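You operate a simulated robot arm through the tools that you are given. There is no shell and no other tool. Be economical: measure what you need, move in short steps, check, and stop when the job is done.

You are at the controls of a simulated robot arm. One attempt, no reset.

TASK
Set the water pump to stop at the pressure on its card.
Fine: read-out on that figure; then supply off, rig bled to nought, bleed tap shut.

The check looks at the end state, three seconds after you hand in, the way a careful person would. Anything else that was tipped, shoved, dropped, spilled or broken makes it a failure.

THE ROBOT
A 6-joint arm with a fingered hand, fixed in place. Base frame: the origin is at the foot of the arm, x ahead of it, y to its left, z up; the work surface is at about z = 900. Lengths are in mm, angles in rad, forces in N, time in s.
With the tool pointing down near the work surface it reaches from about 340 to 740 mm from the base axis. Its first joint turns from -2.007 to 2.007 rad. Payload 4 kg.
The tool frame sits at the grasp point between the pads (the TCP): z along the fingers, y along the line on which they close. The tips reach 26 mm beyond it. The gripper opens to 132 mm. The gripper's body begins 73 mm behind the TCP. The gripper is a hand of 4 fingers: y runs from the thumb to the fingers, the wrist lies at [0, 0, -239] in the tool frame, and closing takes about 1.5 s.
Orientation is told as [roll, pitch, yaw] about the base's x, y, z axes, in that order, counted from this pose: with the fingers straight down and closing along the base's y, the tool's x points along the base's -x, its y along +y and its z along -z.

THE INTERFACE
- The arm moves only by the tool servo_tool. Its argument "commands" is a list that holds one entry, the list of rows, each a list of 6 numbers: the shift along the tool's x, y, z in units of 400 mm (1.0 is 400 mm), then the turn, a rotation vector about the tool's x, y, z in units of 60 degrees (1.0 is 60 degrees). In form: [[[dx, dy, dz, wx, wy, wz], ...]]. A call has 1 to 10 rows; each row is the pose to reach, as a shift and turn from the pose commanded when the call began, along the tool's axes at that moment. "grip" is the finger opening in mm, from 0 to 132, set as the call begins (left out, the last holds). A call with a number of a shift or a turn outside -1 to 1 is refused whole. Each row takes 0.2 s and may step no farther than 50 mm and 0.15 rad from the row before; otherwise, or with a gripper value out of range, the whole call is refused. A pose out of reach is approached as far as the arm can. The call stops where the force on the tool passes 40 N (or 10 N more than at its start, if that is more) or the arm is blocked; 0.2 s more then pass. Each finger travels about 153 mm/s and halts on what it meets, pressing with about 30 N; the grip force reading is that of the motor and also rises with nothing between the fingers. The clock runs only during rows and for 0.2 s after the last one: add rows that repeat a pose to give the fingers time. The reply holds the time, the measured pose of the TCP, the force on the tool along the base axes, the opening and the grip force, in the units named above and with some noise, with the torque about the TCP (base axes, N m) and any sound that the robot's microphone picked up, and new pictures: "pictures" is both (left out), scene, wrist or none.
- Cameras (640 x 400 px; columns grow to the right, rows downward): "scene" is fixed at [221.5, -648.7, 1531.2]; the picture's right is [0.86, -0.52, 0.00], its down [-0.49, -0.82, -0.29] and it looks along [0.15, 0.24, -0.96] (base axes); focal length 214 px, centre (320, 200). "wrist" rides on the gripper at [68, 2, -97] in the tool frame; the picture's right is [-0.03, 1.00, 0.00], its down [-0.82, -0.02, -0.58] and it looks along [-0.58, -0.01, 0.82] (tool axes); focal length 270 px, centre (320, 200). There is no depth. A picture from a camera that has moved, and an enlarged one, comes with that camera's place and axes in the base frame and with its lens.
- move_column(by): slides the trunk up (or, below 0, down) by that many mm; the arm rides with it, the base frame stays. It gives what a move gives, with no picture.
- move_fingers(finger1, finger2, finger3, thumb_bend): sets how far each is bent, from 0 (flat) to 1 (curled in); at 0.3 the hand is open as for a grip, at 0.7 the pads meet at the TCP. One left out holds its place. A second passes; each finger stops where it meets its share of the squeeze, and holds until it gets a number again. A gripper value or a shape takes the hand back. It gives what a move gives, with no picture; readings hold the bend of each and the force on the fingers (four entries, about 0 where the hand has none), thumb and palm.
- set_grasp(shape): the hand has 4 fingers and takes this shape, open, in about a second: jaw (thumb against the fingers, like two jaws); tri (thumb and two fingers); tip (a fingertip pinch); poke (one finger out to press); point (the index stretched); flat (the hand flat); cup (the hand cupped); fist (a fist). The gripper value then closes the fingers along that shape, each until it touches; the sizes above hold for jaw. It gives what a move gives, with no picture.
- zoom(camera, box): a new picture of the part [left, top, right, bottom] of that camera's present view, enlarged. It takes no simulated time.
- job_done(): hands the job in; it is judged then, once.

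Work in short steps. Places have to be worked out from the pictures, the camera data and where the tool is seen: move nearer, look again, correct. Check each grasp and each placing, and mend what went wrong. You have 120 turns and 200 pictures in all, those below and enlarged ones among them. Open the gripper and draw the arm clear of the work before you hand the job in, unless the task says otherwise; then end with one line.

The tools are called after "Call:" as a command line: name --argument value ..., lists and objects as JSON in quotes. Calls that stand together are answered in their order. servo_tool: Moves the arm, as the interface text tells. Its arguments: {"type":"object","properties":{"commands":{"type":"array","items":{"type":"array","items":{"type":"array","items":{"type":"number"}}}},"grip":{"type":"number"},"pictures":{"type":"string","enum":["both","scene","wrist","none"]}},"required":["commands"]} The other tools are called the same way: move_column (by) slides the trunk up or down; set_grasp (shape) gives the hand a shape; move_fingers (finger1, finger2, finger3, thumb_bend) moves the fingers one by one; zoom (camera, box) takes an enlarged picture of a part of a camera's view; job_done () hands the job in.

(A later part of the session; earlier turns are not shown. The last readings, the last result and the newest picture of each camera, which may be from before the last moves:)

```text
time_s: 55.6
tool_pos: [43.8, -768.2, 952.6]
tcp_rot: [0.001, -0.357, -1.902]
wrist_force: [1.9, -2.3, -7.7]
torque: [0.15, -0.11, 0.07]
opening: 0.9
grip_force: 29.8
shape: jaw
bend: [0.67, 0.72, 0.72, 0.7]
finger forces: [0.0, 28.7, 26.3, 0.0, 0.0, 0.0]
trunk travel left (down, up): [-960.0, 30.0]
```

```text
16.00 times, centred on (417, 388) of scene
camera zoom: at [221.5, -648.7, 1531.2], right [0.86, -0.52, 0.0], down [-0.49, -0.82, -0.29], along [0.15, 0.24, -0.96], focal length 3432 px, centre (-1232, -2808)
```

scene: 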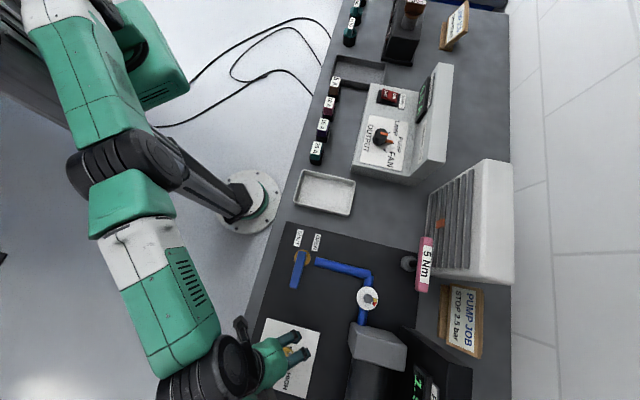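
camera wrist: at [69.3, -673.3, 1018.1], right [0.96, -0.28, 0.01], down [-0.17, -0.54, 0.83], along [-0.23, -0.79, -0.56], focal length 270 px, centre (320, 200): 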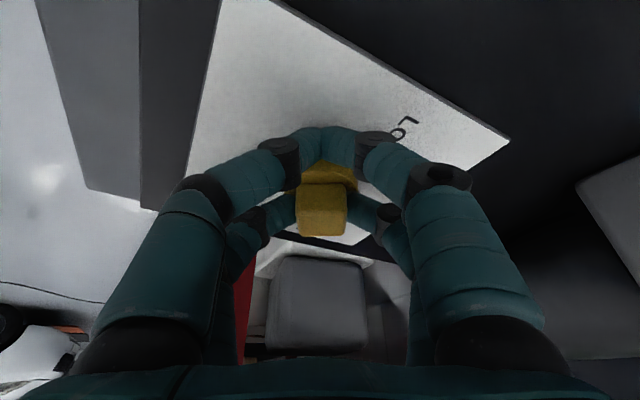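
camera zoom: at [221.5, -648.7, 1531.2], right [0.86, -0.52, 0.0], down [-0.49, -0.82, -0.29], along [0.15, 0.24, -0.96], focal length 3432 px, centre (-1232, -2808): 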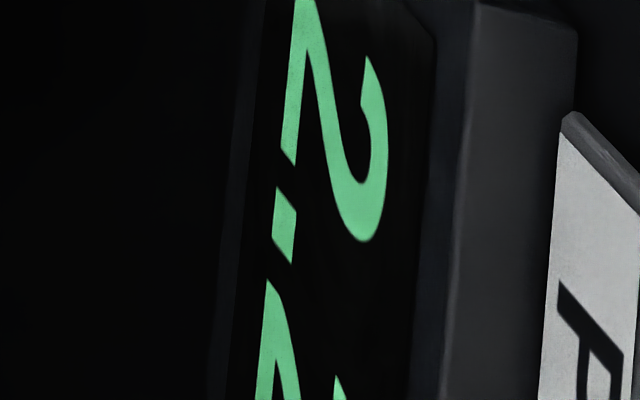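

It still looks like 2.2. I turn 6° more.

Call:
servo_tool --commands '[[[0, 0.0064, 0, 0.0351, 0, 0.0936], [0, 0.0064, 0, 0.0351, 0, 0.0936], [0, 0.0064, 0, 0.0351, 0, 0.0936], [0, 0.0064, 0, 0.0351, 0, 0.0936], [0, 0.0064, 0, 0.0351, 0, 0.0936], [0, 0.0064, 0, 0.0351, 0, 0.0936]]]' --pictures "wrist"

Call:
zoom --camera "scene" --box '[405, 376, 429, 400]'

```text
time_s: 57.0
tool_pos: [46.0, -766.7, 952.3]
tcp_rot: [0.0, -0.359, -2.005]
wrist_force: [-3.1, -11.7, -8.5]
torque: [0.06, -0.07, 0.09]
opening: 0.6
grip_force: 30.1
shape: jaw
bend: [0.67, 0.72, 0.72, 0.7]
finger forces: [0.0, 28.3, 25.5, 0.1, 0.0, 0.0]
out of reach, approached as far as the arm can: row 1
trunk travel left (down, up): [-960.0, 30.0]
camera wrist: at [89.1, -679.8, 1019.0], right [0.9, -0.44, 0.01], down [-0.26, -0.5, 0.83], along [-0.36, -0.74, -0.56], focal length 270 px, centre (320, 200)
```

wrist: 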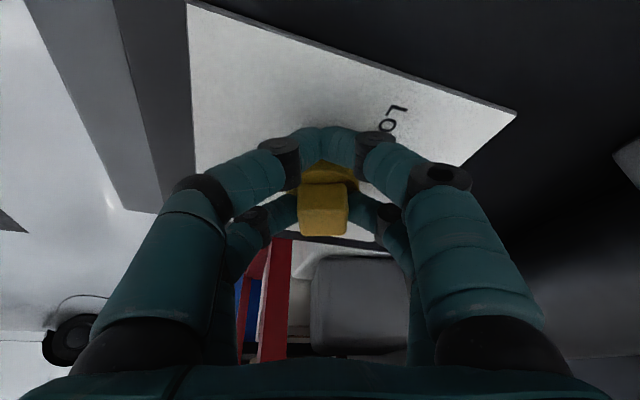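

```text
16.00 times, centred on (417, 388) of scene
camera zoom: at [221.5, -648.7, 1531.2], right [0.86, -0.52, 0.0], down [-0.49, -0.82, -0.29], along [0.15, 0.24, -0.96], focal length 3432 px, centre (-1232, -2808)
```

zoom: 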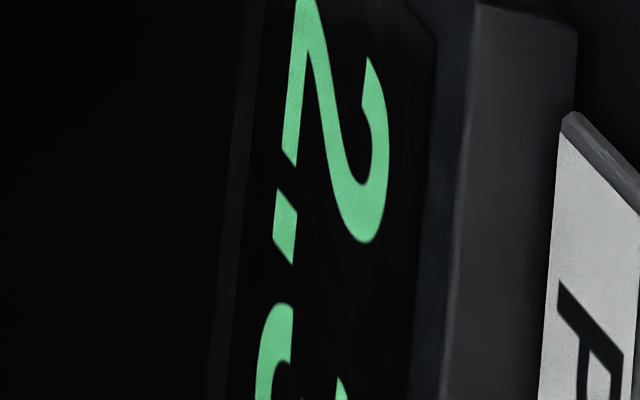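

Now 2.3, it seems. I turn 4° more with a slight inward shift to stay in reach.

Call:
servo_tool --commands '[[[0.0034, 0.003, -0.0013, 0.0234, 0, 0.0624], [0.0034, 0.003, -0.0013, 0.0234, 0, 0.0624], [0.0034, 0.003, -0.0013, 0.0234, 0, 0.0624], [0.0034, 0.003, -0.0013, 0.0234, 0, 0.0624], [0.0034, 0.003, -0.0013, 0.0234, 0, 0.0624], [0.0034, 0.003, -0.0013, 0.0234, 0, 0.0624]]]' --pictures "none"

Call:
zoom --camera "scene" --box '[405, 376, 429, 400]'

```text
time_s: 58.4
tool_pos: [47.2, -766.5, 953.7]
tcp_rot: [0.003, -0.359, -2.076]
wrist_force: [-6.7, -29.1, -3.9]
torque: [-0.27, -0.03, 0.18]
opening: 0.5
grip_force: 30.0
shape: jaw
bend: [0.67, 0.72, 0.72, 0.7]
finger forces: [0.0, 32.0, 23.6, 0.1, 0.0, 0.0]
out of reach, approached as far as the arm can: row 1, 2, 3, 4, 5, 6
trunk travel left (down, up): [-960.0, 30.0]
```

```text
16.00 times, centred on (417, 388) of scene
camera zoom: at [221.5, -648.7, 1531.2], right [0.86, -0.52, 0.0], down [-0.49, -0.82, -0.29], along [0.15, 0.24, -0.96], focal length 3432 px, centre (-1232, -2808)
```

zoom: 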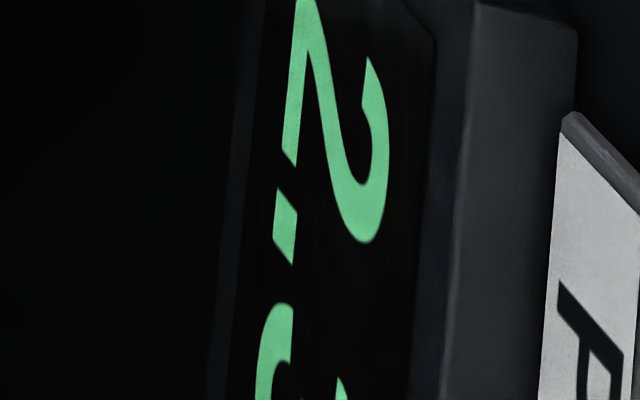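

Still 2.3 and I'm at the reach limit with side force building. I release and lift off, then will re-grip with more tilt using only the far pair.

Call:
servo_tool --commands '[[[0, 0, 0, 0, 0, 0], [0, 0, 0, 0, 0, 0], [0, 0, 0, 0, 0, 0], [0.03, 0, -0.08, 0, 0, 0], [0.04, 0, -0.17, 0, 0, 0], [0.08, 0, -0.22, 0, 0, 0]]]' --grip 80 --pictures "wrist"

Call:
zoom --camera "scene" --box '[405, 376, 429, 400]'

Call:
zoom --camera "scene" --box '[265, 335, 305, 375]'

```text
time_s: 59.8
tool_pos: [77.9, -707.2, 1026.0]
tcp_rot: [0.0, -0.358, -2.076]
wrist_force: [1.1, 0.1, -0.1]
torque: [0.01, -0.02, 0.03]
opening: 79.7
grip_force: 0.2
shape: jaw
bend: [0.71, 0.71, 0.71, 0.7]
finger forces: [0.1, 0.0, 0.0, 0.1, 0.0, 0.0]
trunk travel left (down, up): [-960.0, 30.0]
camera wrist: at [127.4, -623.2, 1092.2], right [0.86, -0.5, 0.01], down [-0.29, -0.48, 0.83], along [-0.41, -0.72, -0.56], focal length 270 px, centre (320, 200)
```

wrist: 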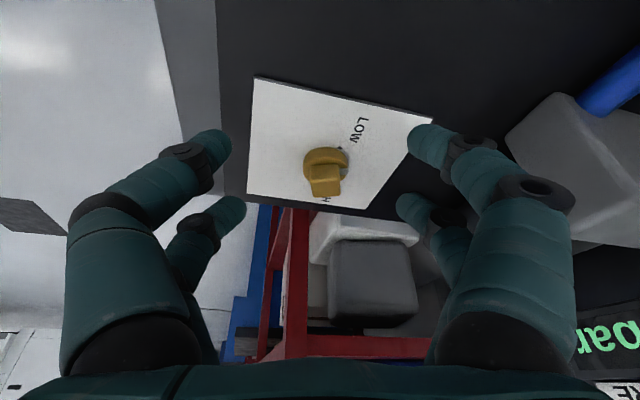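

```text
16.00 times, centred on (417, 388) of scene
camera zoom: at [221.5, -648.7, 1531.2], right [0.86, -0.52, 0.0], down [-0.49, -0.82, -0.29], along [0.15, 0.24, -0.96], focal length 3432 px, centre (-1232, -2808)
```

zoom: 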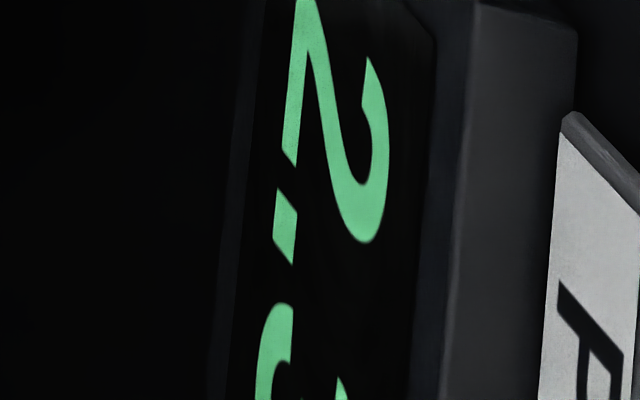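

```text
10.00 times, centred on (285, 355) of scene
camera zoom: at [221.5, -648.7, 1531.2], right [0.86, -0.52, 0.0], down [-0.49, -0.82, -0.29], along [0.15, 0.24, -0.96], focal length 2145 px, centre (670, -1350)
```

zoom: 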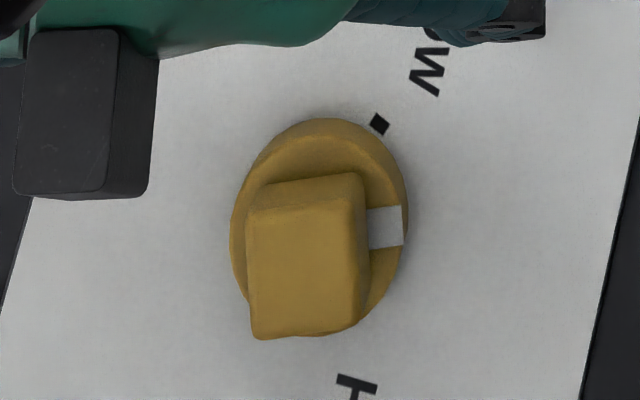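

I need a proper reading: shift right along the bench so the read-out comes into the wrist view.

Call:
servo_tool --commands '[[[0.06, 0.1, -0.02, 0, 0, 0], [0.12, 0.2, -0.04, 0, 0, 0], [0.18, 0.3, -0.06, 0, 0, 0], [0.2, 0.4, -0.08, 0, 0, 0]]]' --pictures "wrist"

```text
time_s: 60.8
tool_pos: [259.2, -710.3, 1024.8]
tcp_rot: [-0.001, -0.358, -2.076]
wrist_force: [0.1, -0.7, 0.1]
torque: [-0.03, 0.04, -0.04]
opening: 79.7
grip_force: 0.0
shape: jaw
bend: [0.71, 0.71, 0.71, 0.7]
finger forces: [0.0, 0.1, 0.0, 0.0, 0.0, 0.1]
trunk travel left (down, up): [-960.0, 30.0]
camera wrist: at [307.9, -626.1, 1091.6], right [0.86, -0.5, 0.01], down [-0.29, -0.48, 0.83], along [-0.41, -0.72, -0.56], focal length 270 px, centre (320, 200)
```

wrist: 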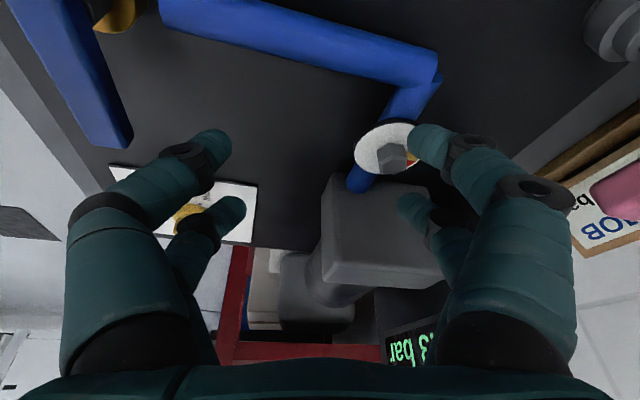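

The read-out is 2.3 bar. I return, and set up the pinch with only fingers 2 and 3.

Call:
servo_tool --commands '[[[-0.02, -0.1, 0.0, 0, 0, 0], [-0.08, -0.2, 0.02, 0, 0, 0], [-0.14, -0.3, 0.02, 0, 0, 0], [-0.17, -0.4, 0.03, 0, 0, 0]]]' --pictures "none"

Call:
servo_tool --commands '[[[0, 0, 0, 0, -0.08, 0], [0, 0, 0, 0, -0.16, 0], [0, 0, 0, 0, -0.24, 0]]]' --pictures "none"

Call:
move_fingers --finger1 1 --thumb_bend 1 --finger2 0.5 --finger3 0.5

Call:
zoom --camera "wrist" --box '[0, 0, 640, 400]'

```text
time_s: 61.8
tool_pos: [85.6, -693.6, 1039.6]
tcp_rot: [0.0, -0.357, -2.075]
wrist_force: [-0.7, 0.3, 0.4]
torque: [0.02, -0.04, -0.01]
opening: 79.6
grip_force: 0.1
shape: jaw
bend: [0.71, 0.71, 0.71, 0.7]
finger forces: [0.0, 0.0, 0.0, 0.1, 0.0, 0.0]
trunk travel left (down, up): [-960.0, 30.0]
```

```text
time_s: 62.6
tool_pos: [86.1, -694.1, 1040.3]
tcp_rot: [0.003, -0.612, -2.076]
wrist_force: [-0.2, -0.6, 0.5]
torque: [0.03, 0.04, 0.0]
opening: 79.9
grip_force: 0.0
shape: jaw
bend: [0.71, 0.71, 0.71, 0.7]
finger forces: [0.1, 0.0, 0.1, 0.0, 0.1, 0.0]
trunk travel left (down, up): [-960.0, 30.0]
```

```text
time_s: 63.6
tool_pos: [86.0, -693.2, 1040.3]
tcp_rot: [0.002, -0.608, -2.076]
wrist_force: [-0.2, -0.6, 0.1]
torque: [-0.01, -0.02, 0.04]
opening: 0.2
grip_force: 0.1
shape: fingers
bend: [1.0, 0.5, 0.5, 0.86]
finger forces: [0.0, 0.0, 0.0, 0.0, 0.0, 0.1]
trunk travel left (down, up): [-960.0, 30.0]
```

```text
1.00 times, centred on (320, 200) of wrist (not enlarged: the box is as wide or as high as the picture)
camera zoom: at [141.9, -597.8, 1079.4], right [0.86, -0.5, 0.01], down [-0.18, -0.29, 0.94], along [-0.47, -0.82, -0.34], focal length 270 px, centre (320, 200)
```

zoom: 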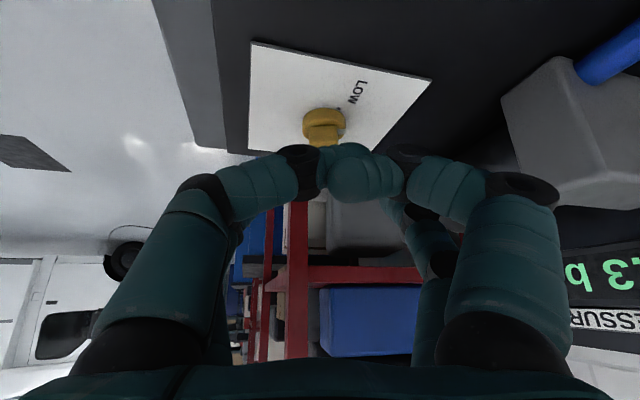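

Curling the near pair hides the view and doesn't clear; I spread finger 1 and thumb flat instead, leaving fingers 2 and 3 ready.

Call:
move_fingers --finger1 0 --thumb_bend 0 --finger2 0.45 --finger3 0.45

Call:
servo_tool --commands '[[[0, 0, 0, 0, 0.06, 0], [0, 0, 0, 0, 0.06, 0]]]' --pictures "wrist"

```text
time_s: 64.6
tool_pos: [86.1, -695.7, 1040.7]
tcp_rot: [0.0, -0.608, -2.075]
wrist_force: [0.2, -0.4, -0.3]
torque: [0.0, -0.02, 0.03]
opening: 186.5
grip_force: 0.1
shape: fingers
bend: [0.0, 0.45, 0.45, 0.0]
finger forces: [0.0, 0.0, 0.0, 0.0, 0.1, 0.1]
trunk travel left (down, up): [-960.0, 30.0]
```

```text
time_s: 65.2
tool_pos: [85.9, -694.0, 1040.3]
tcp_rot: [0.001, -0.547, -2.077]
wrist_force: [-0.4, -0.3, -0.1]
torque: [-0.02, 0.01, 0.01]
opening: 186.6
grip_force: 0.1
shape: fingers
bend: [0.0, 0.45, 0.45, 0.0]
finger forces: [0.0, 0.0, 0.0, 0.0, 0.0, 0.0]
trunk travel left (down, up): [-960.0, 30.0]
camera wrist: at [140.4, -600.4, 1086.2], right [0.86, -0.5, 0.01], down [-0.21, -0.34, 0.92], along [-0.46, -0.8, -0.4], focal length 270 px, centre (320, 200)
```

wrist: 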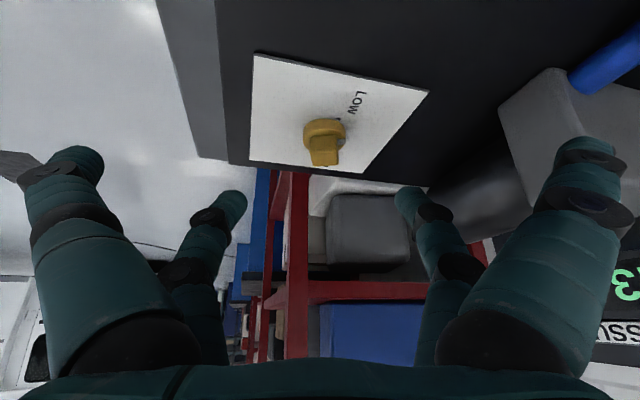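

The block matches prediction (325,157). I move to the hover and then down with the far pair around it.

Call:
servo_tool --commands '[[[-0.05, 0.0054, 0.11, 0, 0, 0], [-0.104, 0.0108, 0.215, 0, 0, 0], [-0.104, 0.0108, 0.225, 0, 0, 0]]]' --pictures "wrist"

```text
time_s: 66.0
tool_pos: [49.4, -766.7, 982.8]
tcp_rot: [0.001, -0.546, -2.075]
wrist_force: [1.1, -0.7, 0.0]
torque: [-0.01, 0.04, 0.01]
opening: 186.7
grip_force: 0.1
shape: fingers
bend: [0.0, 0.45, 0.45, 0.0]
finger forces: [0.0, 0.0, 0.0, 0.0, 0.0, 0.0]
trunk travel left (down, up): [-960.0, 30.0]
camera wrist: at [104.1, -672.9, 1030.1], right [0.86, -0.5, 0.01], down [-0.21, -0.34, 0.92], along [-0.46, -0.8, -0.4], focal length 270 px, centre (320, 200)
```

wrist: 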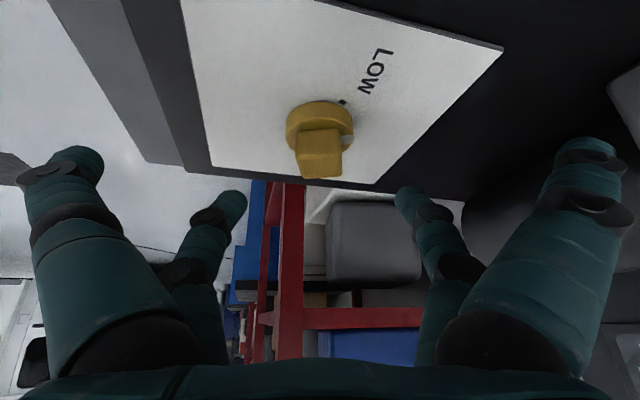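

Aligned within a few degrees. Descend and close fingers 2 and 3.

Call:
servo_tool --commands '[[[0.024, 0, 0.04, 0, 0, 0], [0.046, 0, 0.076, 0, 0, 0]]]' --pictures "none"

Call:
move_fingers --finger2 0.8 --finger3 0.8

Call:
zoom --camera "wrist" --box '[160, 50, 480, 250]'

Call:
zoom --camera "scene" --box '[405, 376, 429, 400]'

```text
time_s: 66.6
tool_pos: [52.0, -767.5, 947.2]
tcp_rot: [0.0, -0.545, -2.077]
wrist_force: [1.0, -1.1, 0.0]
torque: [-0.02, 0.0, 0.02]
opening: 186.5
grip_force: 0.1
shape: fingers
bend: [0.0, 0.45, 0.45, 0.0]
finger forces: [0.0, 0.0, 0.0, 0.0, 0.0, 0.1]
trunk travel left (down, up): [-960.0, 30.0]
```

```text
time_s: 67.6
tool_pos: [50.0, -766.5, 948.4]
tcp_rot: [-0.001, -0.546, -2.074]
wrist_force: [0.3, 0.6, 0.2]
torque: [0.02, -0.01, -0.02]
opening: 186.5
grip_force: 8.2
shape: fingers
bend: [0.0, 0.63, 0.62, 0.0]
finger forces: [0.0, 7.8, 9.2, 0.0, 0.0, 0.1]
trunk travel left (down, up): [-960.0, 30.0]
```

```text
2.00 times, centred on (320, 150) of wrist
camera zoom: at [104.9, -672.8, 994.9], right [0.86, -0.5, 0.01], down [-0.21, -0.34, 0.92], along [-0.46, -0.8, -0.4], focal length 541 px, centre (320, 300)
```

zoom: 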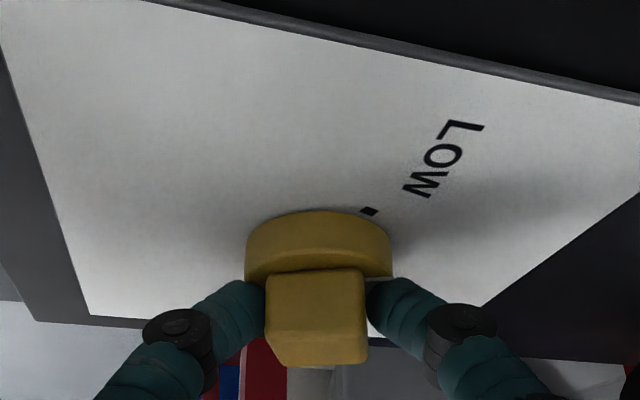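

```text
16.00 times, centred on (417, 388) of scene
camera zoom: at [221.5, -648.7, 1531.2], right [0.86, -0.52, 0.0], down [-0.49, -0.82, -0.29], along [0.15, 0.24, -0.96], focal length 3432 px, centre (-1232, -2808)
```

zoom: 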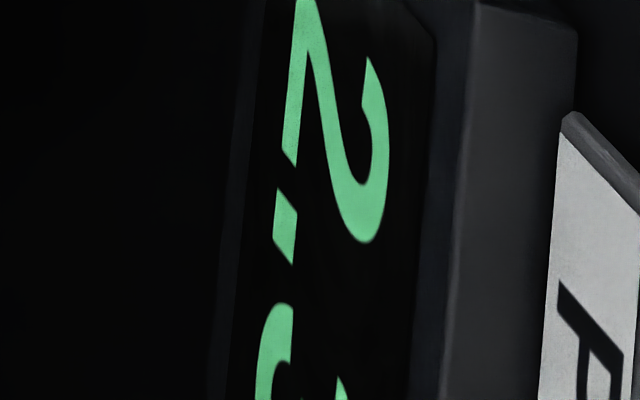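

Gripped, still 2.3. Turn 6° clockwise and read.

Call:
servo_tool --commands '[[[-0.0003, 0.0073, 0, 0.052, 0, 0.0854], [-0.0003, 0.0073, 0, 0.052, 0, 0.0854], [-0.0003, 0.0073, 0, 0.052, 0, 0.0854], [-0.0003, 0.0073, 0, 0.052, 0, 0.0854], [-0.0003, 0.0073, 0, 0.052, 0, 0.0854]]]' --pictures "wrist"

Call:
zoom --camera "scene" --box '[405, 376, 429, 400]'

```text
time_s: 68.8
tool_pos: [53.0, -770.2, 948.1]
tcp_rot: [0.002, -0.546, -2.179]
wrist_force: [-0.8, -1.9, -1.6]
torque: [0.01, -0.02, -0.03]
opening: 186.7
grip_force: 7.9
shape: fingers
bend: [0.0, 0.63, 0.62, 0.0]
finger forces: [0.0, 7.7, 7.3, 0.0, 0.0, 0.0]
trunk travel left (down, up): [-960.0, 30.0]
camera wrist: at [116.7, -681.0, 995.2], right [0.81, -0.59, 0.01], down [-0.24, -0.31, 0.92], along [-0.54, -0.74, -0.4], focal length 270 px, centre (320, 200)
```

wrist: 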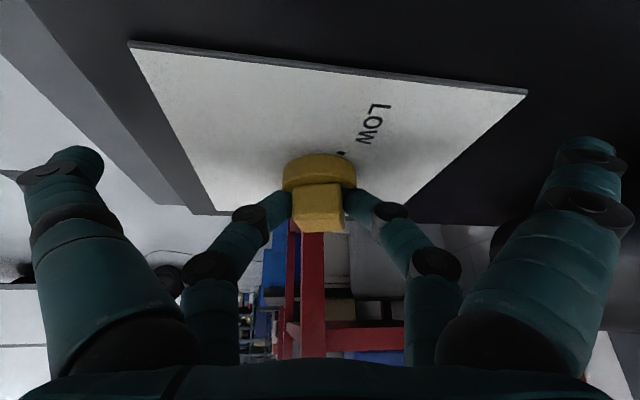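

```text
16.00 times, centred on (417, 388) of scene
camera zoom: at [221.5, -648.7, 1531.2], right [0.86, -0.52, 0.0], down [-0.49, -0.82, -0.29], along [0.15, 0.24, -0.96], focal length 3432 px, centre (-1232, -2808)
```

zoom: 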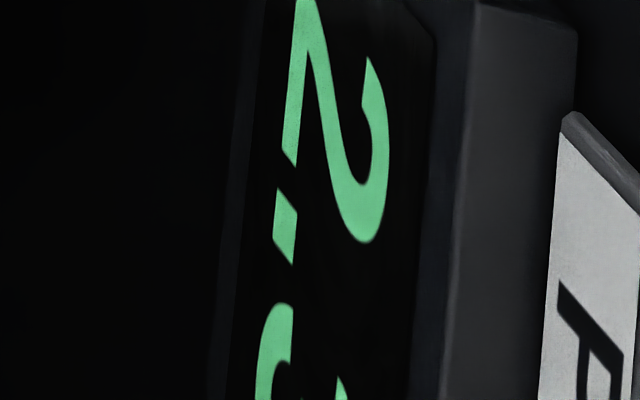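

Still 2.3, possibly slack. Another 6°.

Call:
servo_tool --commands '[[[0.0012, 0.0055, -0.0007, 0.052, 0, 0.0854], [0.0012, 0.0055, -0.0007, 0.052, 0, 0.0854], [0.0012, 0.0055, -0.0007, 0.052, 0, 0.0854], [0.0012, 0.0055, -0.0007, 0.052, 0, 0.0854], [0.0012, 0.0055, -0.0007, 0.052, 0, 0.0854]]]' --pictures "wrist"

Call:
zoom --camera "scene" --box '[405, 376, 429, 400]'

Call:
zoom --camera "wrist" --box '[240, 100, 420, 250]'

```text
time_s: 70.0
tool_pos: [54.4, -769.9, 948.4]
tcp_rot: [-0.001, -0.546, -2.285]
wrist_force: [-1.0, -5.4, 0.8]
torque: [-0.1, 0.0, 0.04]
opening: 186.9
grip_force: 8.1
shape: fingers
bend: [0.0, 0.62, 0.62, 0.0]
finger forces: [0.0, 8.8, 6.9, 0.0, 0.0, 0.1]
trunk travel left (down, up): [-960.0, 30.0]
camera wrist: at [127.7, -689.1, 995.3], right [0.74, -0.67, 0.01], down [-0.28, -0.29, 0.92], along [-0.61, -0.68, -0.4], focal length 270 px, centre (320, 200)
```

wrist: 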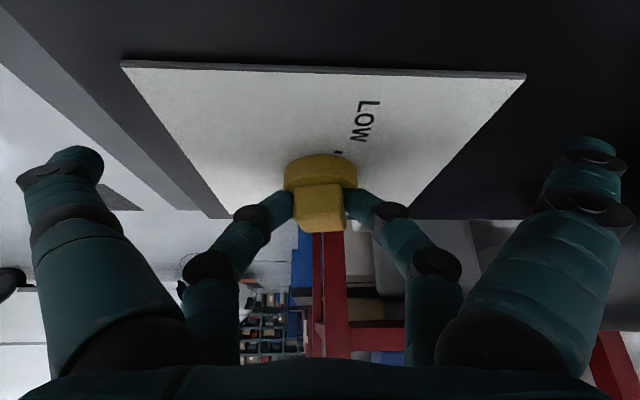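

```text
16.00 times, centred on (417, 388) of scene
camera zoom: at [221.5, -648.7, 1531.2], right [0.86, -0.52, 0.0], down [-0.49, -0.82, -0.29], along [0.15, 0.24, -0.96], focal length 3432 px, centre (-1232, -2808)
```

zoom: 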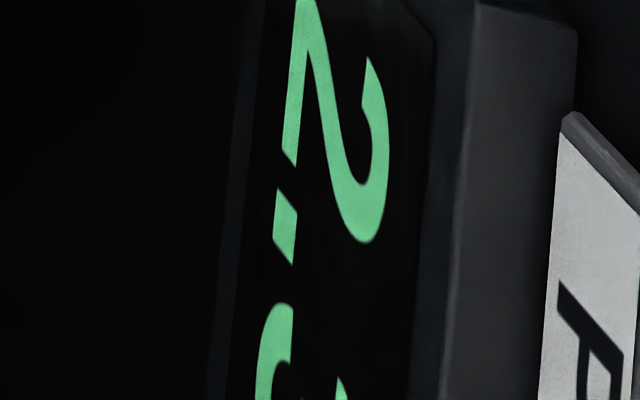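

```text
2.67 times, centred on (330, 175) of wrist
camera zoom: at [127.7, -689.1, 995.3], right [0.74, -0.67, 0.01], down [-0.28, -0.29, 0.92], along [-0.61, -0.68, -0.4], focal length 721 px, centre (293, 267)
```

zoom: 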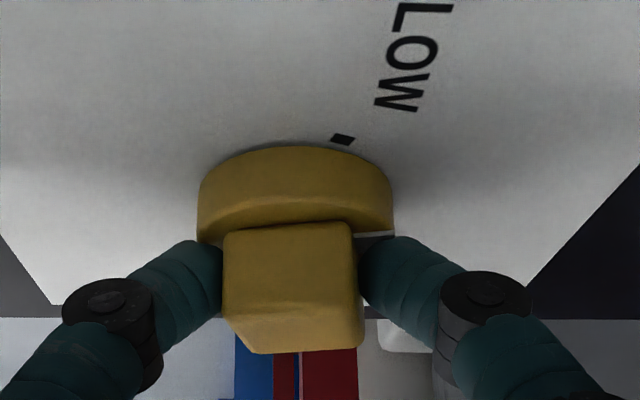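

I check the supply's current read-out to see whether the pump is running, and the knob's actual angle.

Call:
zoom --camera "scene" --box '[400, 60, 460, 120]'

Call:
zoom --camera "scene" --box '[265, 335, 305, 375]'

```text
6.67 times, centred on (430, 90) of scene
camera zoom: at [221.5, -648.7, 1531.2], right [0.86, -0.52, 0.0], down [-0.49, -0.82, -0.29], along [0.15, 0.24, -0.96], focal length 1430 px, centre (-413, 933)
```

zoom: 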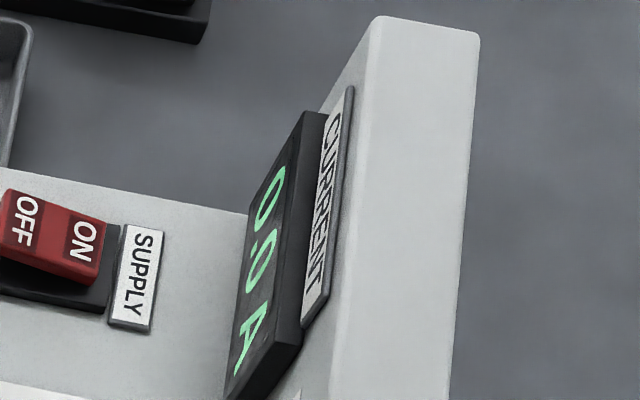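

```text
10.00 times, centred on (285, 355) of scene
camera zoom: at [221.5, -648.7, 1531.2], right [0.86, -0.52, 0.0], down [-0.49, -0.82, -0.29], along [0.15, 0.24, -0.96], focal length 2145 px, centre (670, -1350)
```

zoom: 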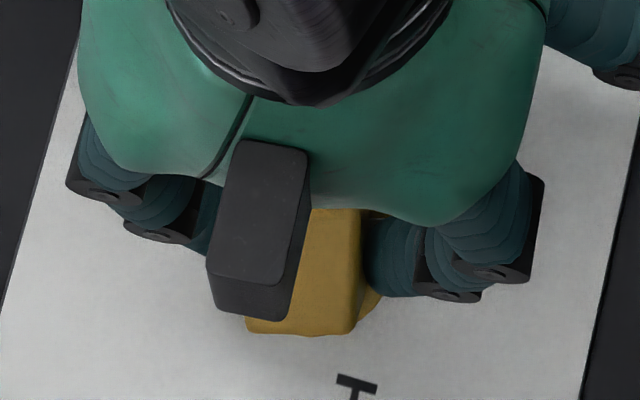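

The pump is off at 0.0 A, so the switch needs the pressure to fall before it restarts; the knob did turn ~10°. I release, rise, and go to the bleed tap to drop the pressure and let it re-pump.

Call:
move_fingers --finger2 0.45 --finger3 0.45

Call:
servo_tool --commands '[[[-0.04, 0, -0.064, 0, 0, 0], [-0.08, 0, -0.128, 0, 0, 0], [-0.1, 0, -0.192, 0, 0, 0], [0.0, 0, -0.25, 0, 0, 0], [0.08, 0, -0.31, 0, 0, 0], [0.16, 0, -0.36, 0, 0, 0]]]' --pictures "both"

Call:
zoom --camera "scene" --box '[265, 335, 305, 375]'

Call:
zoom --camera "scene" --box '[275, 215, 395, 335]'

```text
time_s: 71.0
tool_pos: [53.9, -769.5, 948.9]
tcp_rot: [0.001, -0.547, -2.284]
wrist_force: [0.2, 0.5, 0.4]
torque: [-0.02, 0.0, -0.02]
opening: 187.3
grip_force: 0.0
shape: fingers
bend: [0.0, 0.45, 0.45, 0.0]
finger forces: [0.0, 0.0, 0.0, 0.0, 0.0, 0.0]
trunk travel left (down, up): [-960.0, 30.0]
```

```text
time_s: 72.4
tool_pos: [137.4, -670.2, 1037.6]
tcp_rot: [-0.001, -0.548, -2.283]
wrist_force: [-0.1, -0.2, 0.0]
torque: [-0.01, 0.0, 0.0]
opening: 186.5
grip_force: 0.0
shape: fingers
bend: [0.0, 0.45, 0.45, 0.0]
finger forces: [0.0, 0.0, 0.1, 0.0, 0.0, 0.0]
trunk travel left (down, up): [-960.0, 30.0]
camera wrist: at [211.0, -589.8, 1083.7], right [0.74, -0.67, 0.01], down [-0.28, -0.29, 0.92], along [-0.61, -0.68, -0.4], focal length 270 px, centre (320, 200)
```

scene: 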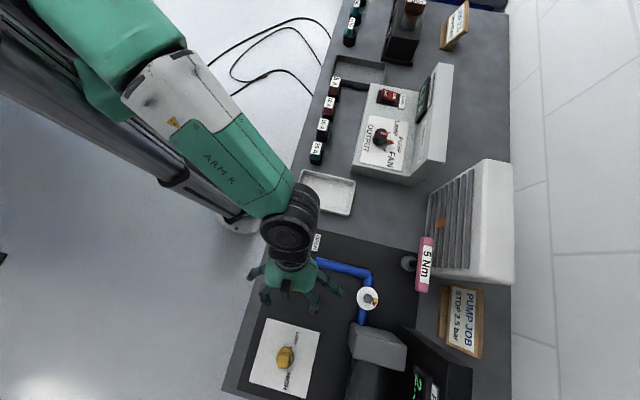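
wrist: 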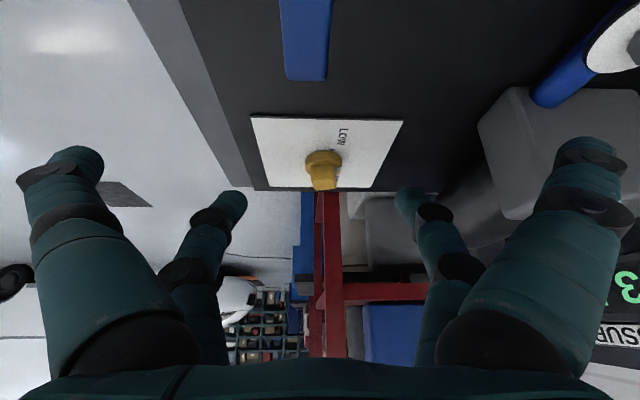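

```text
10.00 times, centred on (285, 355) of scene
camera zoom: at [221.5, -648.7, 1531.2], right [0.86, -0.52, 0.0], down [-0.49, -0.82, -0.29], along [0.15, 0.24, -0.96], focal length 2145 px, centre (670, -1350)
```

zoom: 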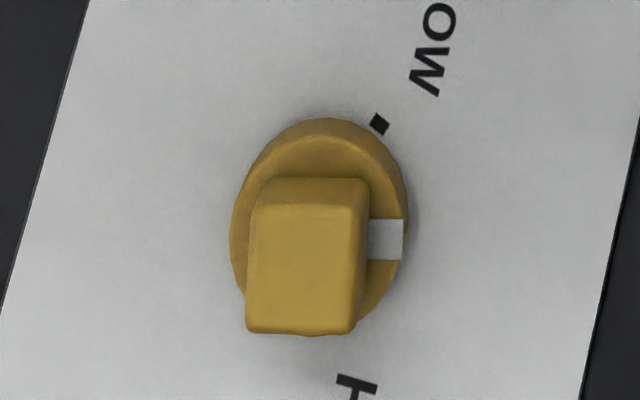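

```text
3.33 times, centred on (335, 275) of scene
camera zoom: at [221.5, -648.7, 1531.2], right [0.86, -0.52, 0.0], down [-0.49, -0.82, -0.29], along [0.15, 0.24, -0.96], focal length 715 px, centre (270, -50)
```

zoom: 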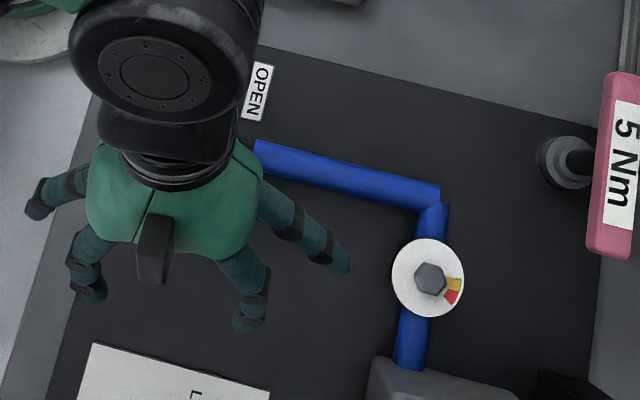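

Knob now ~41° up. I untilt and restore the jaw to look at the tap from above.

Call:
servo_tool --commands '[[[0, 0, -0.03, 0, 0.13, 0.01], [0, 0, -0.05, 0, 0.26, 0.01], [0, 0, -0.05, 0, 0.39, 0.01], [0, 0, -0.05, 0, 0.522, 0.01]]]' --pictures "none"

Call:
set_grasp --shape "jaw"

Call:
servo_tool --commands '[[[0.07, 0, 0, 0, 0, 0.06], [0.09, 0, 0, 0, 0, 0.07]]]' --grip 90 --pictures "wrist"

```text
time_s: 73.4
tool_pos: [145.6, -664.5, 1054.9]
tcp_rot: [0.001, 0.003, -2.294]
wrist_force: [-1.0, 0.0, 0.0]
torque: [0.01, 0.0, 0.0]
opening: 186.5
grip_force: 0.0
shape: fingers
bend: [0.0, 0.45, 0.45, 0.0]
finger forces: [0.0, 0.0, 0.0, 0.0, 0.0, 0.0]
trunk travel left (down, up): [-960.0, 30.0]
```

```text
time_s: 74.3
tool_pos: [145.4, -663.8, 1054.5]
tcp_rot: [0.002, -0.002, -2.295]
wrist_force: [0.3, 0.1, 0.4]
torque: [0.03, -0.01, 0.04]
opening: 131.9
grip_force: 0.0
shape: jaw
bend: [0.3, 0.3, 0.3, 0.3]
finger forces: [0.1, 0.0, 0.0, 0.1, 0.0, 0.0]
trunk travel left (down, up): [-960.0, 30.0]
```

```text
time_s: 74.9
tool_pos: [167.4, -636.4, 1055.7]
tcp_rot: [0.002, 0.0, -2.368]
wrist_force: [0.6, 0.4, -0.6]
torque: [0.04, 0.0, 0.01]
opening: 90.3
grip_force: 0.1
shape: jaw
bend: [0.68, 0.68, 0.68, 0.6]
finger forces: [0.0, 0.0, 0.0, 0.0, 0.0, 0.1]
trunk travel left (down, up): [-960.0, 30.0]
camera wrist: at [219.1, -590.3, 1151.0], right [0.68, -0.73, 0.0], down [-0.6, -0.55, 0.58], along [-0.42, -0.39, -0.82], focal length 270 px, centre (320, 200)
```

wrist: 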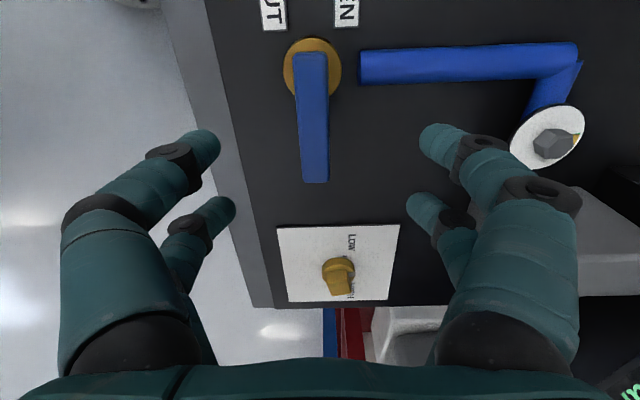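

The lever handle runs from the pivot (190,-611) toward the knob; OPEN lies on the pipe (outward) side. I lower the jaw around the handle.

Call:
servo_tool --commands '[[[-0.014, -0.0065, 0.1, 0, 0, 0.01], [-0.028, -0.0065, 0.18, 0, 0, 0.01], [-0.028, -0.0065, 0.234, 0, 0, 0.01]]]' --pictures "wrist"

```text
time_s: 75.7
tool_pos: [161.3, -643.3, 962.2]
tcp_rot: [0.003, -0.002, -2.379]
wrist_force: [0.6, -0.6, 0.2]
torque: [-0.02, 0.0, 0.0]
opening: 90.3
grip_force: 0.2
shape: jaw
bend: [0.68, 0.68, 0.68, 0.6]
finger forces: [0.1, 0.0, 0.0, 0.1, 0.1, 0.0]
trunk travel left (down, up): [-960.0, 30.0]
camera wrist: at [212.2, -598.0, 1059.2], right [0.67, -0.74, 0.0], down [-0.61, -0.55, 0.58], along [-0.43, -0.39, -0.82], focal length 270 px, centre (320, 200)
```

wrist: 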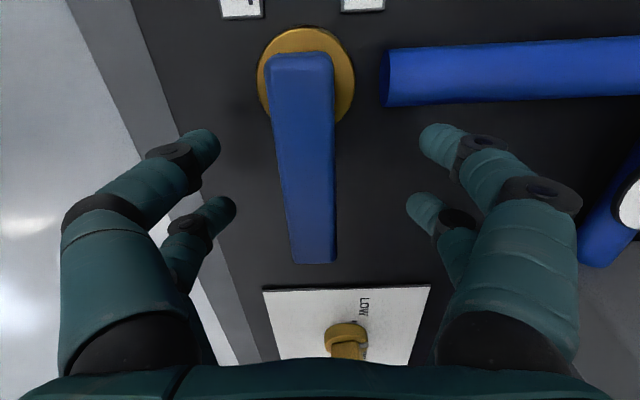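

Handle is between the pads, 3 mm off centre. I correct and close.

Call:
servo_tool --commands '[[[0, -0.009, 0, 0, 0, 0], [0, -0.009, 0, 0, 0, 0], [0, -0.009, 0, 0, 0, 0], [0, -0.009, 0, 0, 0, 0], [0, -0.009, 0, 0, 0, 0]]]' --grip 5 --pictures "wrist"

```text
time_s: 76.9
tool_pos: [158.1, -640.5, 962.6]
tcp_rot: [0.001, 0.0, -2.378]
wrist_force: [-1.0, 1.5, 0.2]
torque: [-0.02, 0.03, 0.05]
opening: 5.9
grip_force: 0.2
shape: jaw
bend: [0.71, 0.71, 0.71, 0.7]
finger forces: [0.1, 0.5, 0.1, 0.0, 1.7, 0.0]
trunk travel left (down, up): [-960.0, 30.0]
camera wrist: at [209.1, -594.9, 1059.2], right [0.67, -0.74, 0.0], down [-0.61, -0.55, 0.58], along [-0.43, -0.39, -0.82], focal length 270 px, centre (320, 200)
```

wrist: 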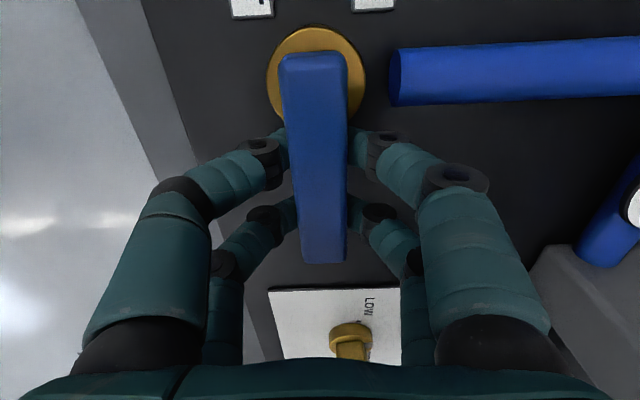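

Caged on the handle. I squeeze and try turning 16° toward OPEN about the pivot, watching the force.

Call:
servo_tool --commands '[[[0, 0, 0, 0, 0, 0], [0.0011, 0.0151, 0, 0, 0, -0.1333], [0.0042, 0.03, 0, 0, 0, -0.2667], [0.0042, 0.03, 0, 0, 0, -0.2667]]]' --grip 0 --pictures "wrist"

Call:
zoom --camera "scene" --box '[405, 376, 429, 400]'

```text
time_s: 77.9
tool_pos: [167.3, -648.0, 959.1]
tcp_rot: [-0.001, 0.003, -2.097]
wrist_force: [-7.4, 5.3, -23.0]
torque: [-0.17, 0.39, 0.22]
opening: 2.1
grip_force: 30.3
shape: jaw
bend: [0.71, 0.71, 0.71, 0.73]
finger forces: [26.3, 0.0, 0.1, 0.0, 32.6, 0.0]
trunk travel left (down, up): [-960.0, 30.0]
camera wrist: at [203.7, -590.7, 1056.5], right [0.85, -0.52, 0.0], down [-0.43, -0.7, 0.57], along [-0.3, -0.49, -0.82], focal length 270 px, centre (320, 200)
```

wrist: 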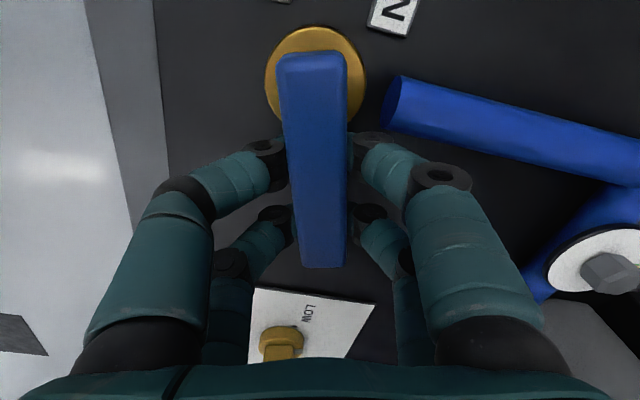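

```text
16.00 times, centred on (417, 388) of scene
camera zoom: at [221.5, -648.7, 1531.2], right [0.86, -0.52, 0.0], down [-0.49, -0.82, -0.29], along [0.15, 0.24, -0.96], focal length 3432 px, centre (-1232, -2808)
```

zoom: 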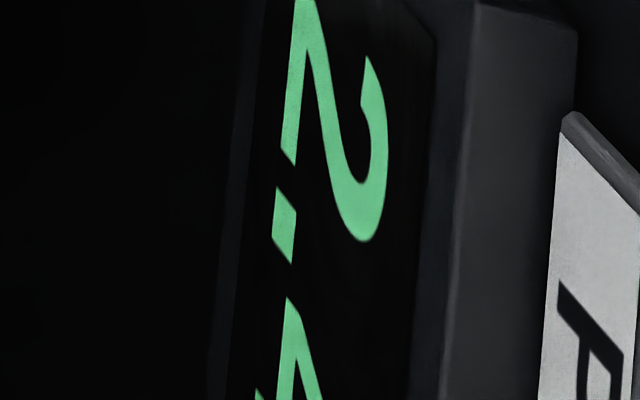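

The tap opens in this direction, and the pump re-pumped: the second digit changed (looks like 4). I turn the handle back to shut and let it settle.

Call:
servo_tool --commands '[[[0.0011, -0.0151, 0, 0, 0, 0.1333], [0.0042, -0.031, 0, 0, 0, 0.275], [0.0042, -0.031, 0, 0, 0, 0.275], [0.0042, -0.031, 0, 0, 0, 0.275], [0.0042, -0.031, 0, 0, 0, 0.275], [0.0042, -0.031, 0, 0, 0, 0.275], [0.0042, -0.031, 0, 0, 0, 0.275], [0.0042, -0.031, 0, 0, 0, 0.275], [0.0042, -0.031, 0, 0, 0, 0.275]]]' --pictures "none"

Call:
zoom --camera "scene" --box '[405, 376, 429, 400]'

Call:
zoom --camera "scene" --box '[400, 60, 460, 120]'

```text
time_s: 79.9
tool_pos: [158.2, -641.7, 959.7]
tcp_rot: [-0.003, 0.002, -2.387]
wrist_force: [-0.1, 7.0, -28.4]
torque: [-0.21, 0.35, 0.28]
opening: 1.8
grip_force: 29.9
shape: jaw
bend: [0.71, 0.71, 0.7, 0.73]
finger forces: [27.9, 0.1, 0.1, 0.0, 37.9, 0.0]
trunk travel left (down, up): [-960.0, 30.0]
```

```text
16.00 times, centred on (417, 388) of scene
camera zoom: at [221.5, -648.7, 1531.2], right [0.86, -0.52, 0.0], down [-0.49, -0.82, -0.29], along [0.15, 0.24, -0.96], focal length 3432 px, centre (-1232, -2808)
```

zoom: 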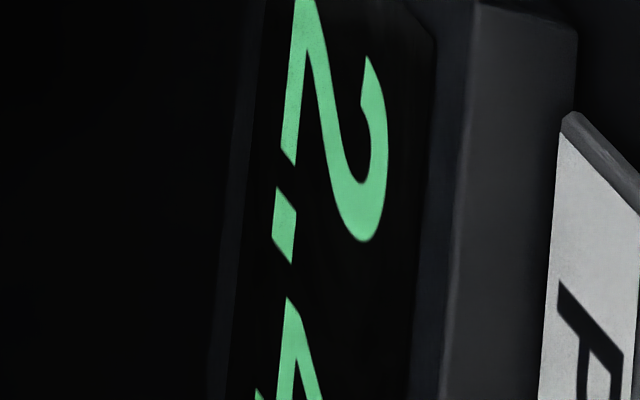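

```text
6.67 times, centred on (430, 90) of scene
camera zoom: at [221.5, -648.7, 1531.2], right [0.86, -0.52, 0.0], down [-0.49, -0.82, -0.29], along [0.15, 0.24, -0.96], focal length 1430 px, centre (-413, 933)
```

zoom: 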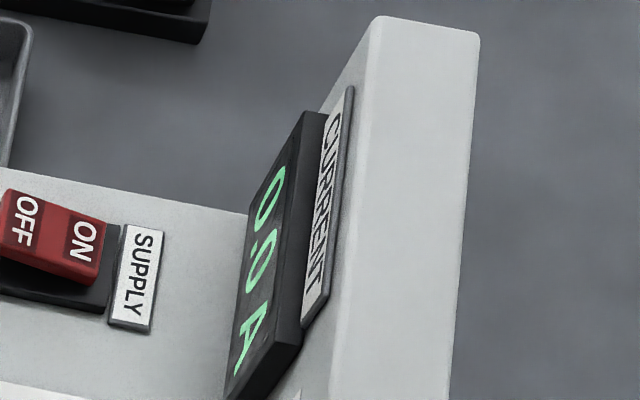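

The pump stopped at 2.4. I need ~4° more. I open, rise, move back over the knob and re-tilt.

Call:
servo_tool --commands '[[[0, 0, 0, 0, 0, 0], [0, 0, 0, 0, 0, 0], [0, 0, 0, 0, 0, 0], [0, 0, -0.1, 0, 0, 0], [0, 0, -0.2, 0, 0, 0], [-0.08, -0.01, -0.22, 0, 0, -0.09], [-0.15, -0.02, -0.22, 0, 0, -0.1786], [-0.22, -0.029, -0.22, 0, 0, -0.1786]]]' --grip 90 --pictures "none"

Call:
move_fingers --finger1 0 --thumb_bend 0 --finger2 0.45 --finger3 0.45

Call:
servo_tool --commands '[[[0, 0, 0, 0, -0.13, 0], [0, 0, 0, 0, -0.26, 0], [0, 0, 0, 0, -0.39, 0], [0, 0, 0, 0, -0.522, 0]]]' --pictures "wrist"

```text
time_s: 81.7
tool_pos: [85.1, -693.1, 1049.3]
tcp_rot: [0.002, 0.001, -2.199]
wrist_force: [-0.8, -0.5, 0.5]
torque: [0.04, -0.02, -0.02]
opening: 89.6
grip_force: 0.1
shape: jaw
bend: [0.69, 0.69, 0.69, 0.6]
finger forces: [0.0, 0.1, 0.1, 0.0, 0.0, 0.1]
trunk travel left (down, up): [-960.0, 30.0]
```

```text
time_s: 82.7
tool_pos: [84.9, -691.5, 1050.1]
tcp_rot: [0.002, 0.001, -2.202]
wrist_force: [0.1, -0.2, -0.2]
torque: [0.0, -0.01, 0.0]
opening: 186.6
grip_force: 0.1
shape: fingers
bend: [0.0, 0.45, 0.45, 0.0]
finger forces: [0.0, 0.0, 0.0, 0.0, 0.0, 0.0]
trunk travel left (down, up): [-960.0, 30.0]
```

```text
time_s: 83.7
tool_pos: [86.0, -693.2, 1050.6]
tcp_rot: [0.006, -0.548, -2.2]
wrist_force: [0.3, -0.1, -1.1]
torque: [0.0, -0.02, 0.0]
opening: 186.5
grip_force: 0.1
shape: fingers
bend: [0.0, 0.45, 0.45, 0.0]
finger forces: [0.0, 0.0, 0.0, 0.1, 0.0, 0.0]
trunk travel left (down, up): [-960.0, 30.0]
camera wrist: at [151.7, -605.3, 1096.3], right [0.8, -0.6, 0.02], down [-0.25, -0.31, 0.92], along [-0.55, -0.74, -0.4], focal length 270 px, centre (320, 200)
```

wrist: 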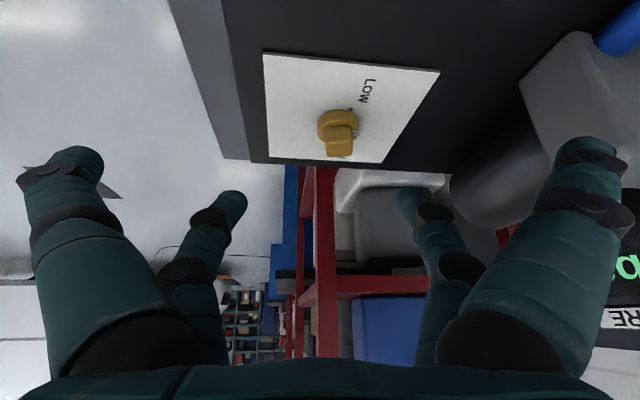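

Knob visible; I go to the hover, then down and close on the block.

Call:
servo_tool --commands '[[[-0.045, 0.023, 0.1, 0, 0, 0], [-0.07, 0.04, 0.19, 0, 0, 0], [-0.0895, 0.045, 0.246, 0, 0, 0], [-0.0895, 0.045, 0.246, 0, 0, 0], [-0.065, 0.045, 0.286, 0, 0, 0], [-0.0415, 0.045, 0.325, 0, 0, 0]]]' --pictures "none"

Call:
zoom --camera "wrist" --box '[160, 50, 480, 250]'

```text
time_s: 85.1
tool_pos: [51.2, -770.5, 947.5]
tcp_rot: [0.005, -0.546, -2.202]
wrist_force: [-0.3, -0.1, 0.2]
torque: [0.03, 0.0, 0.0]
opening: 187.0
grip_force: 0.0
shape: fingers
bend: [0.0, 0.45, 0.45, 0.0]
finger forces: [0.0, 0.0, 0.1, 0.1, 0.0, 0.0]
trunk travel left (down, up): [-960.0, 30.0]
```

```text
2.00 times, centred on (320, 150) of wrist
camera zoom: at [117.9, -683.8, 994.9], right [0.8, -0.61, 0.02], down [-0.25, -0.31, 0.92], along [-0.55, -0.73, -0.4], focal length 541 px, centre (320, 300)
```

zoom: 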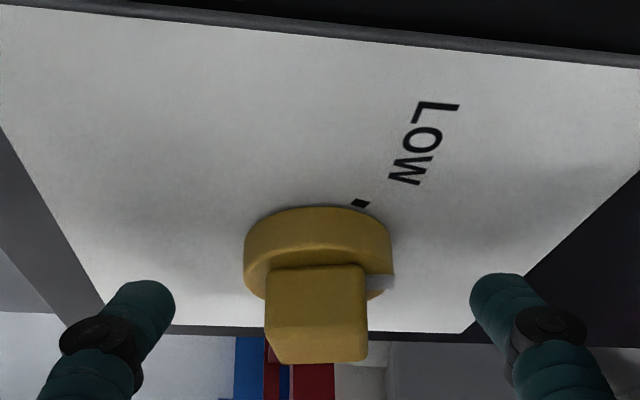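

Well aligned. I close and turn 6° clockwise, expecting ~4° at the knob.

Call:
move_fingers --finger2 0.85 --finger3 0.85

Call:
servo_tool --commands '[[[0, 0.0066, 0, 0.052, 0, 0.0854], [0, 0.0066, 0, 0.052, 0, 0.0854], [0, 0.0066, 0, 0.052, 0, 0.0854]]]' --pictures "none"

Call:
zoom --camera "wrist" --box '[160, 50, 480, 250]'

Call:
zoom --camera "scene" --box '[400, 360, 440, 400]'

```text
time_s: 86.1
tool_pos: [51.4, -769.2, 948.1]
tcp_rot: [0.002, -0.545, -2.201]
wrist_force: [-0.2, 0.3, -1.8]
torque: [0.06, -0.04, -0.05]
opening: 186.5
grip_force: 7.5
shape: fingers
bend: [0.0, 0.63, 0.62, 0.0]
finger forces: [0.1, 7.6, 8.0, 0.1, 0.0, 0.0]
trunk travel left (down, up): [-960.0, 30.0]
```

```text
time_s: 86.9
tool_pos: [53.6, -770.9, 947.5]
tcp_rot: [0.004, -0.549, -2.309]
wrist_force: [-0.3, -2.9, 0.3]
torque: [-0.1, 0.05, 0.05]
opening: 186.8
grip_force: 8.5
shape: fingers
bend: [0.0, 0.63, 0.62, 0.0]
finger forces: [0.0, 8.8, 7.6, 0.1, 0.0, 0.1]
trunk travel left (down, up): [-960.0, 30.0]
```

```text
2.00 times, centred on (320, 150) of wrist
camera zoom: at [128.3, -692.7, 995.0], right [0.73, -0.69, 0.02], down [-0.28, -0.28, 0.92], along [-0.63, -0.67, -0.4], focal length 541 px, centre (320, 300)
```

zoom: 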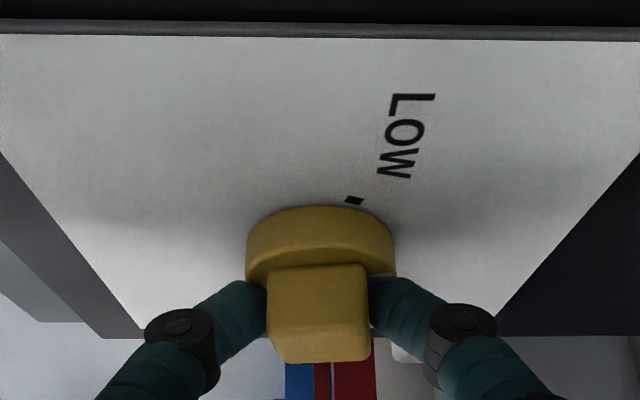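

```text
10.00 times, centred on (420, 380) of scene
camera zoom: at [221.5, -648.7, 1531.2], right [0.86, -0.52, 0.0], down [-0.49, -0.82, -0.29], along [0.15, 0.24, -0.96], focal length 2145 px, centre (-680, -1600)
```

zoom: 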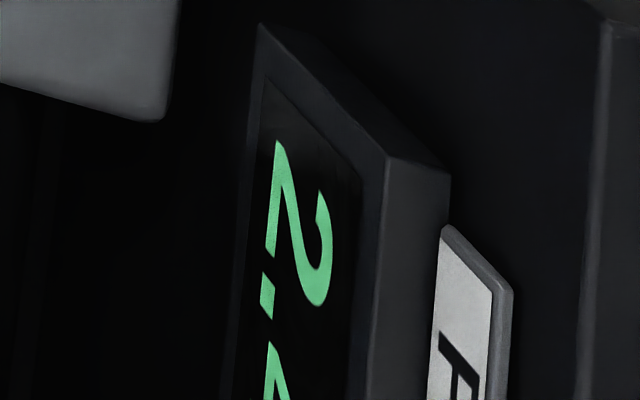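

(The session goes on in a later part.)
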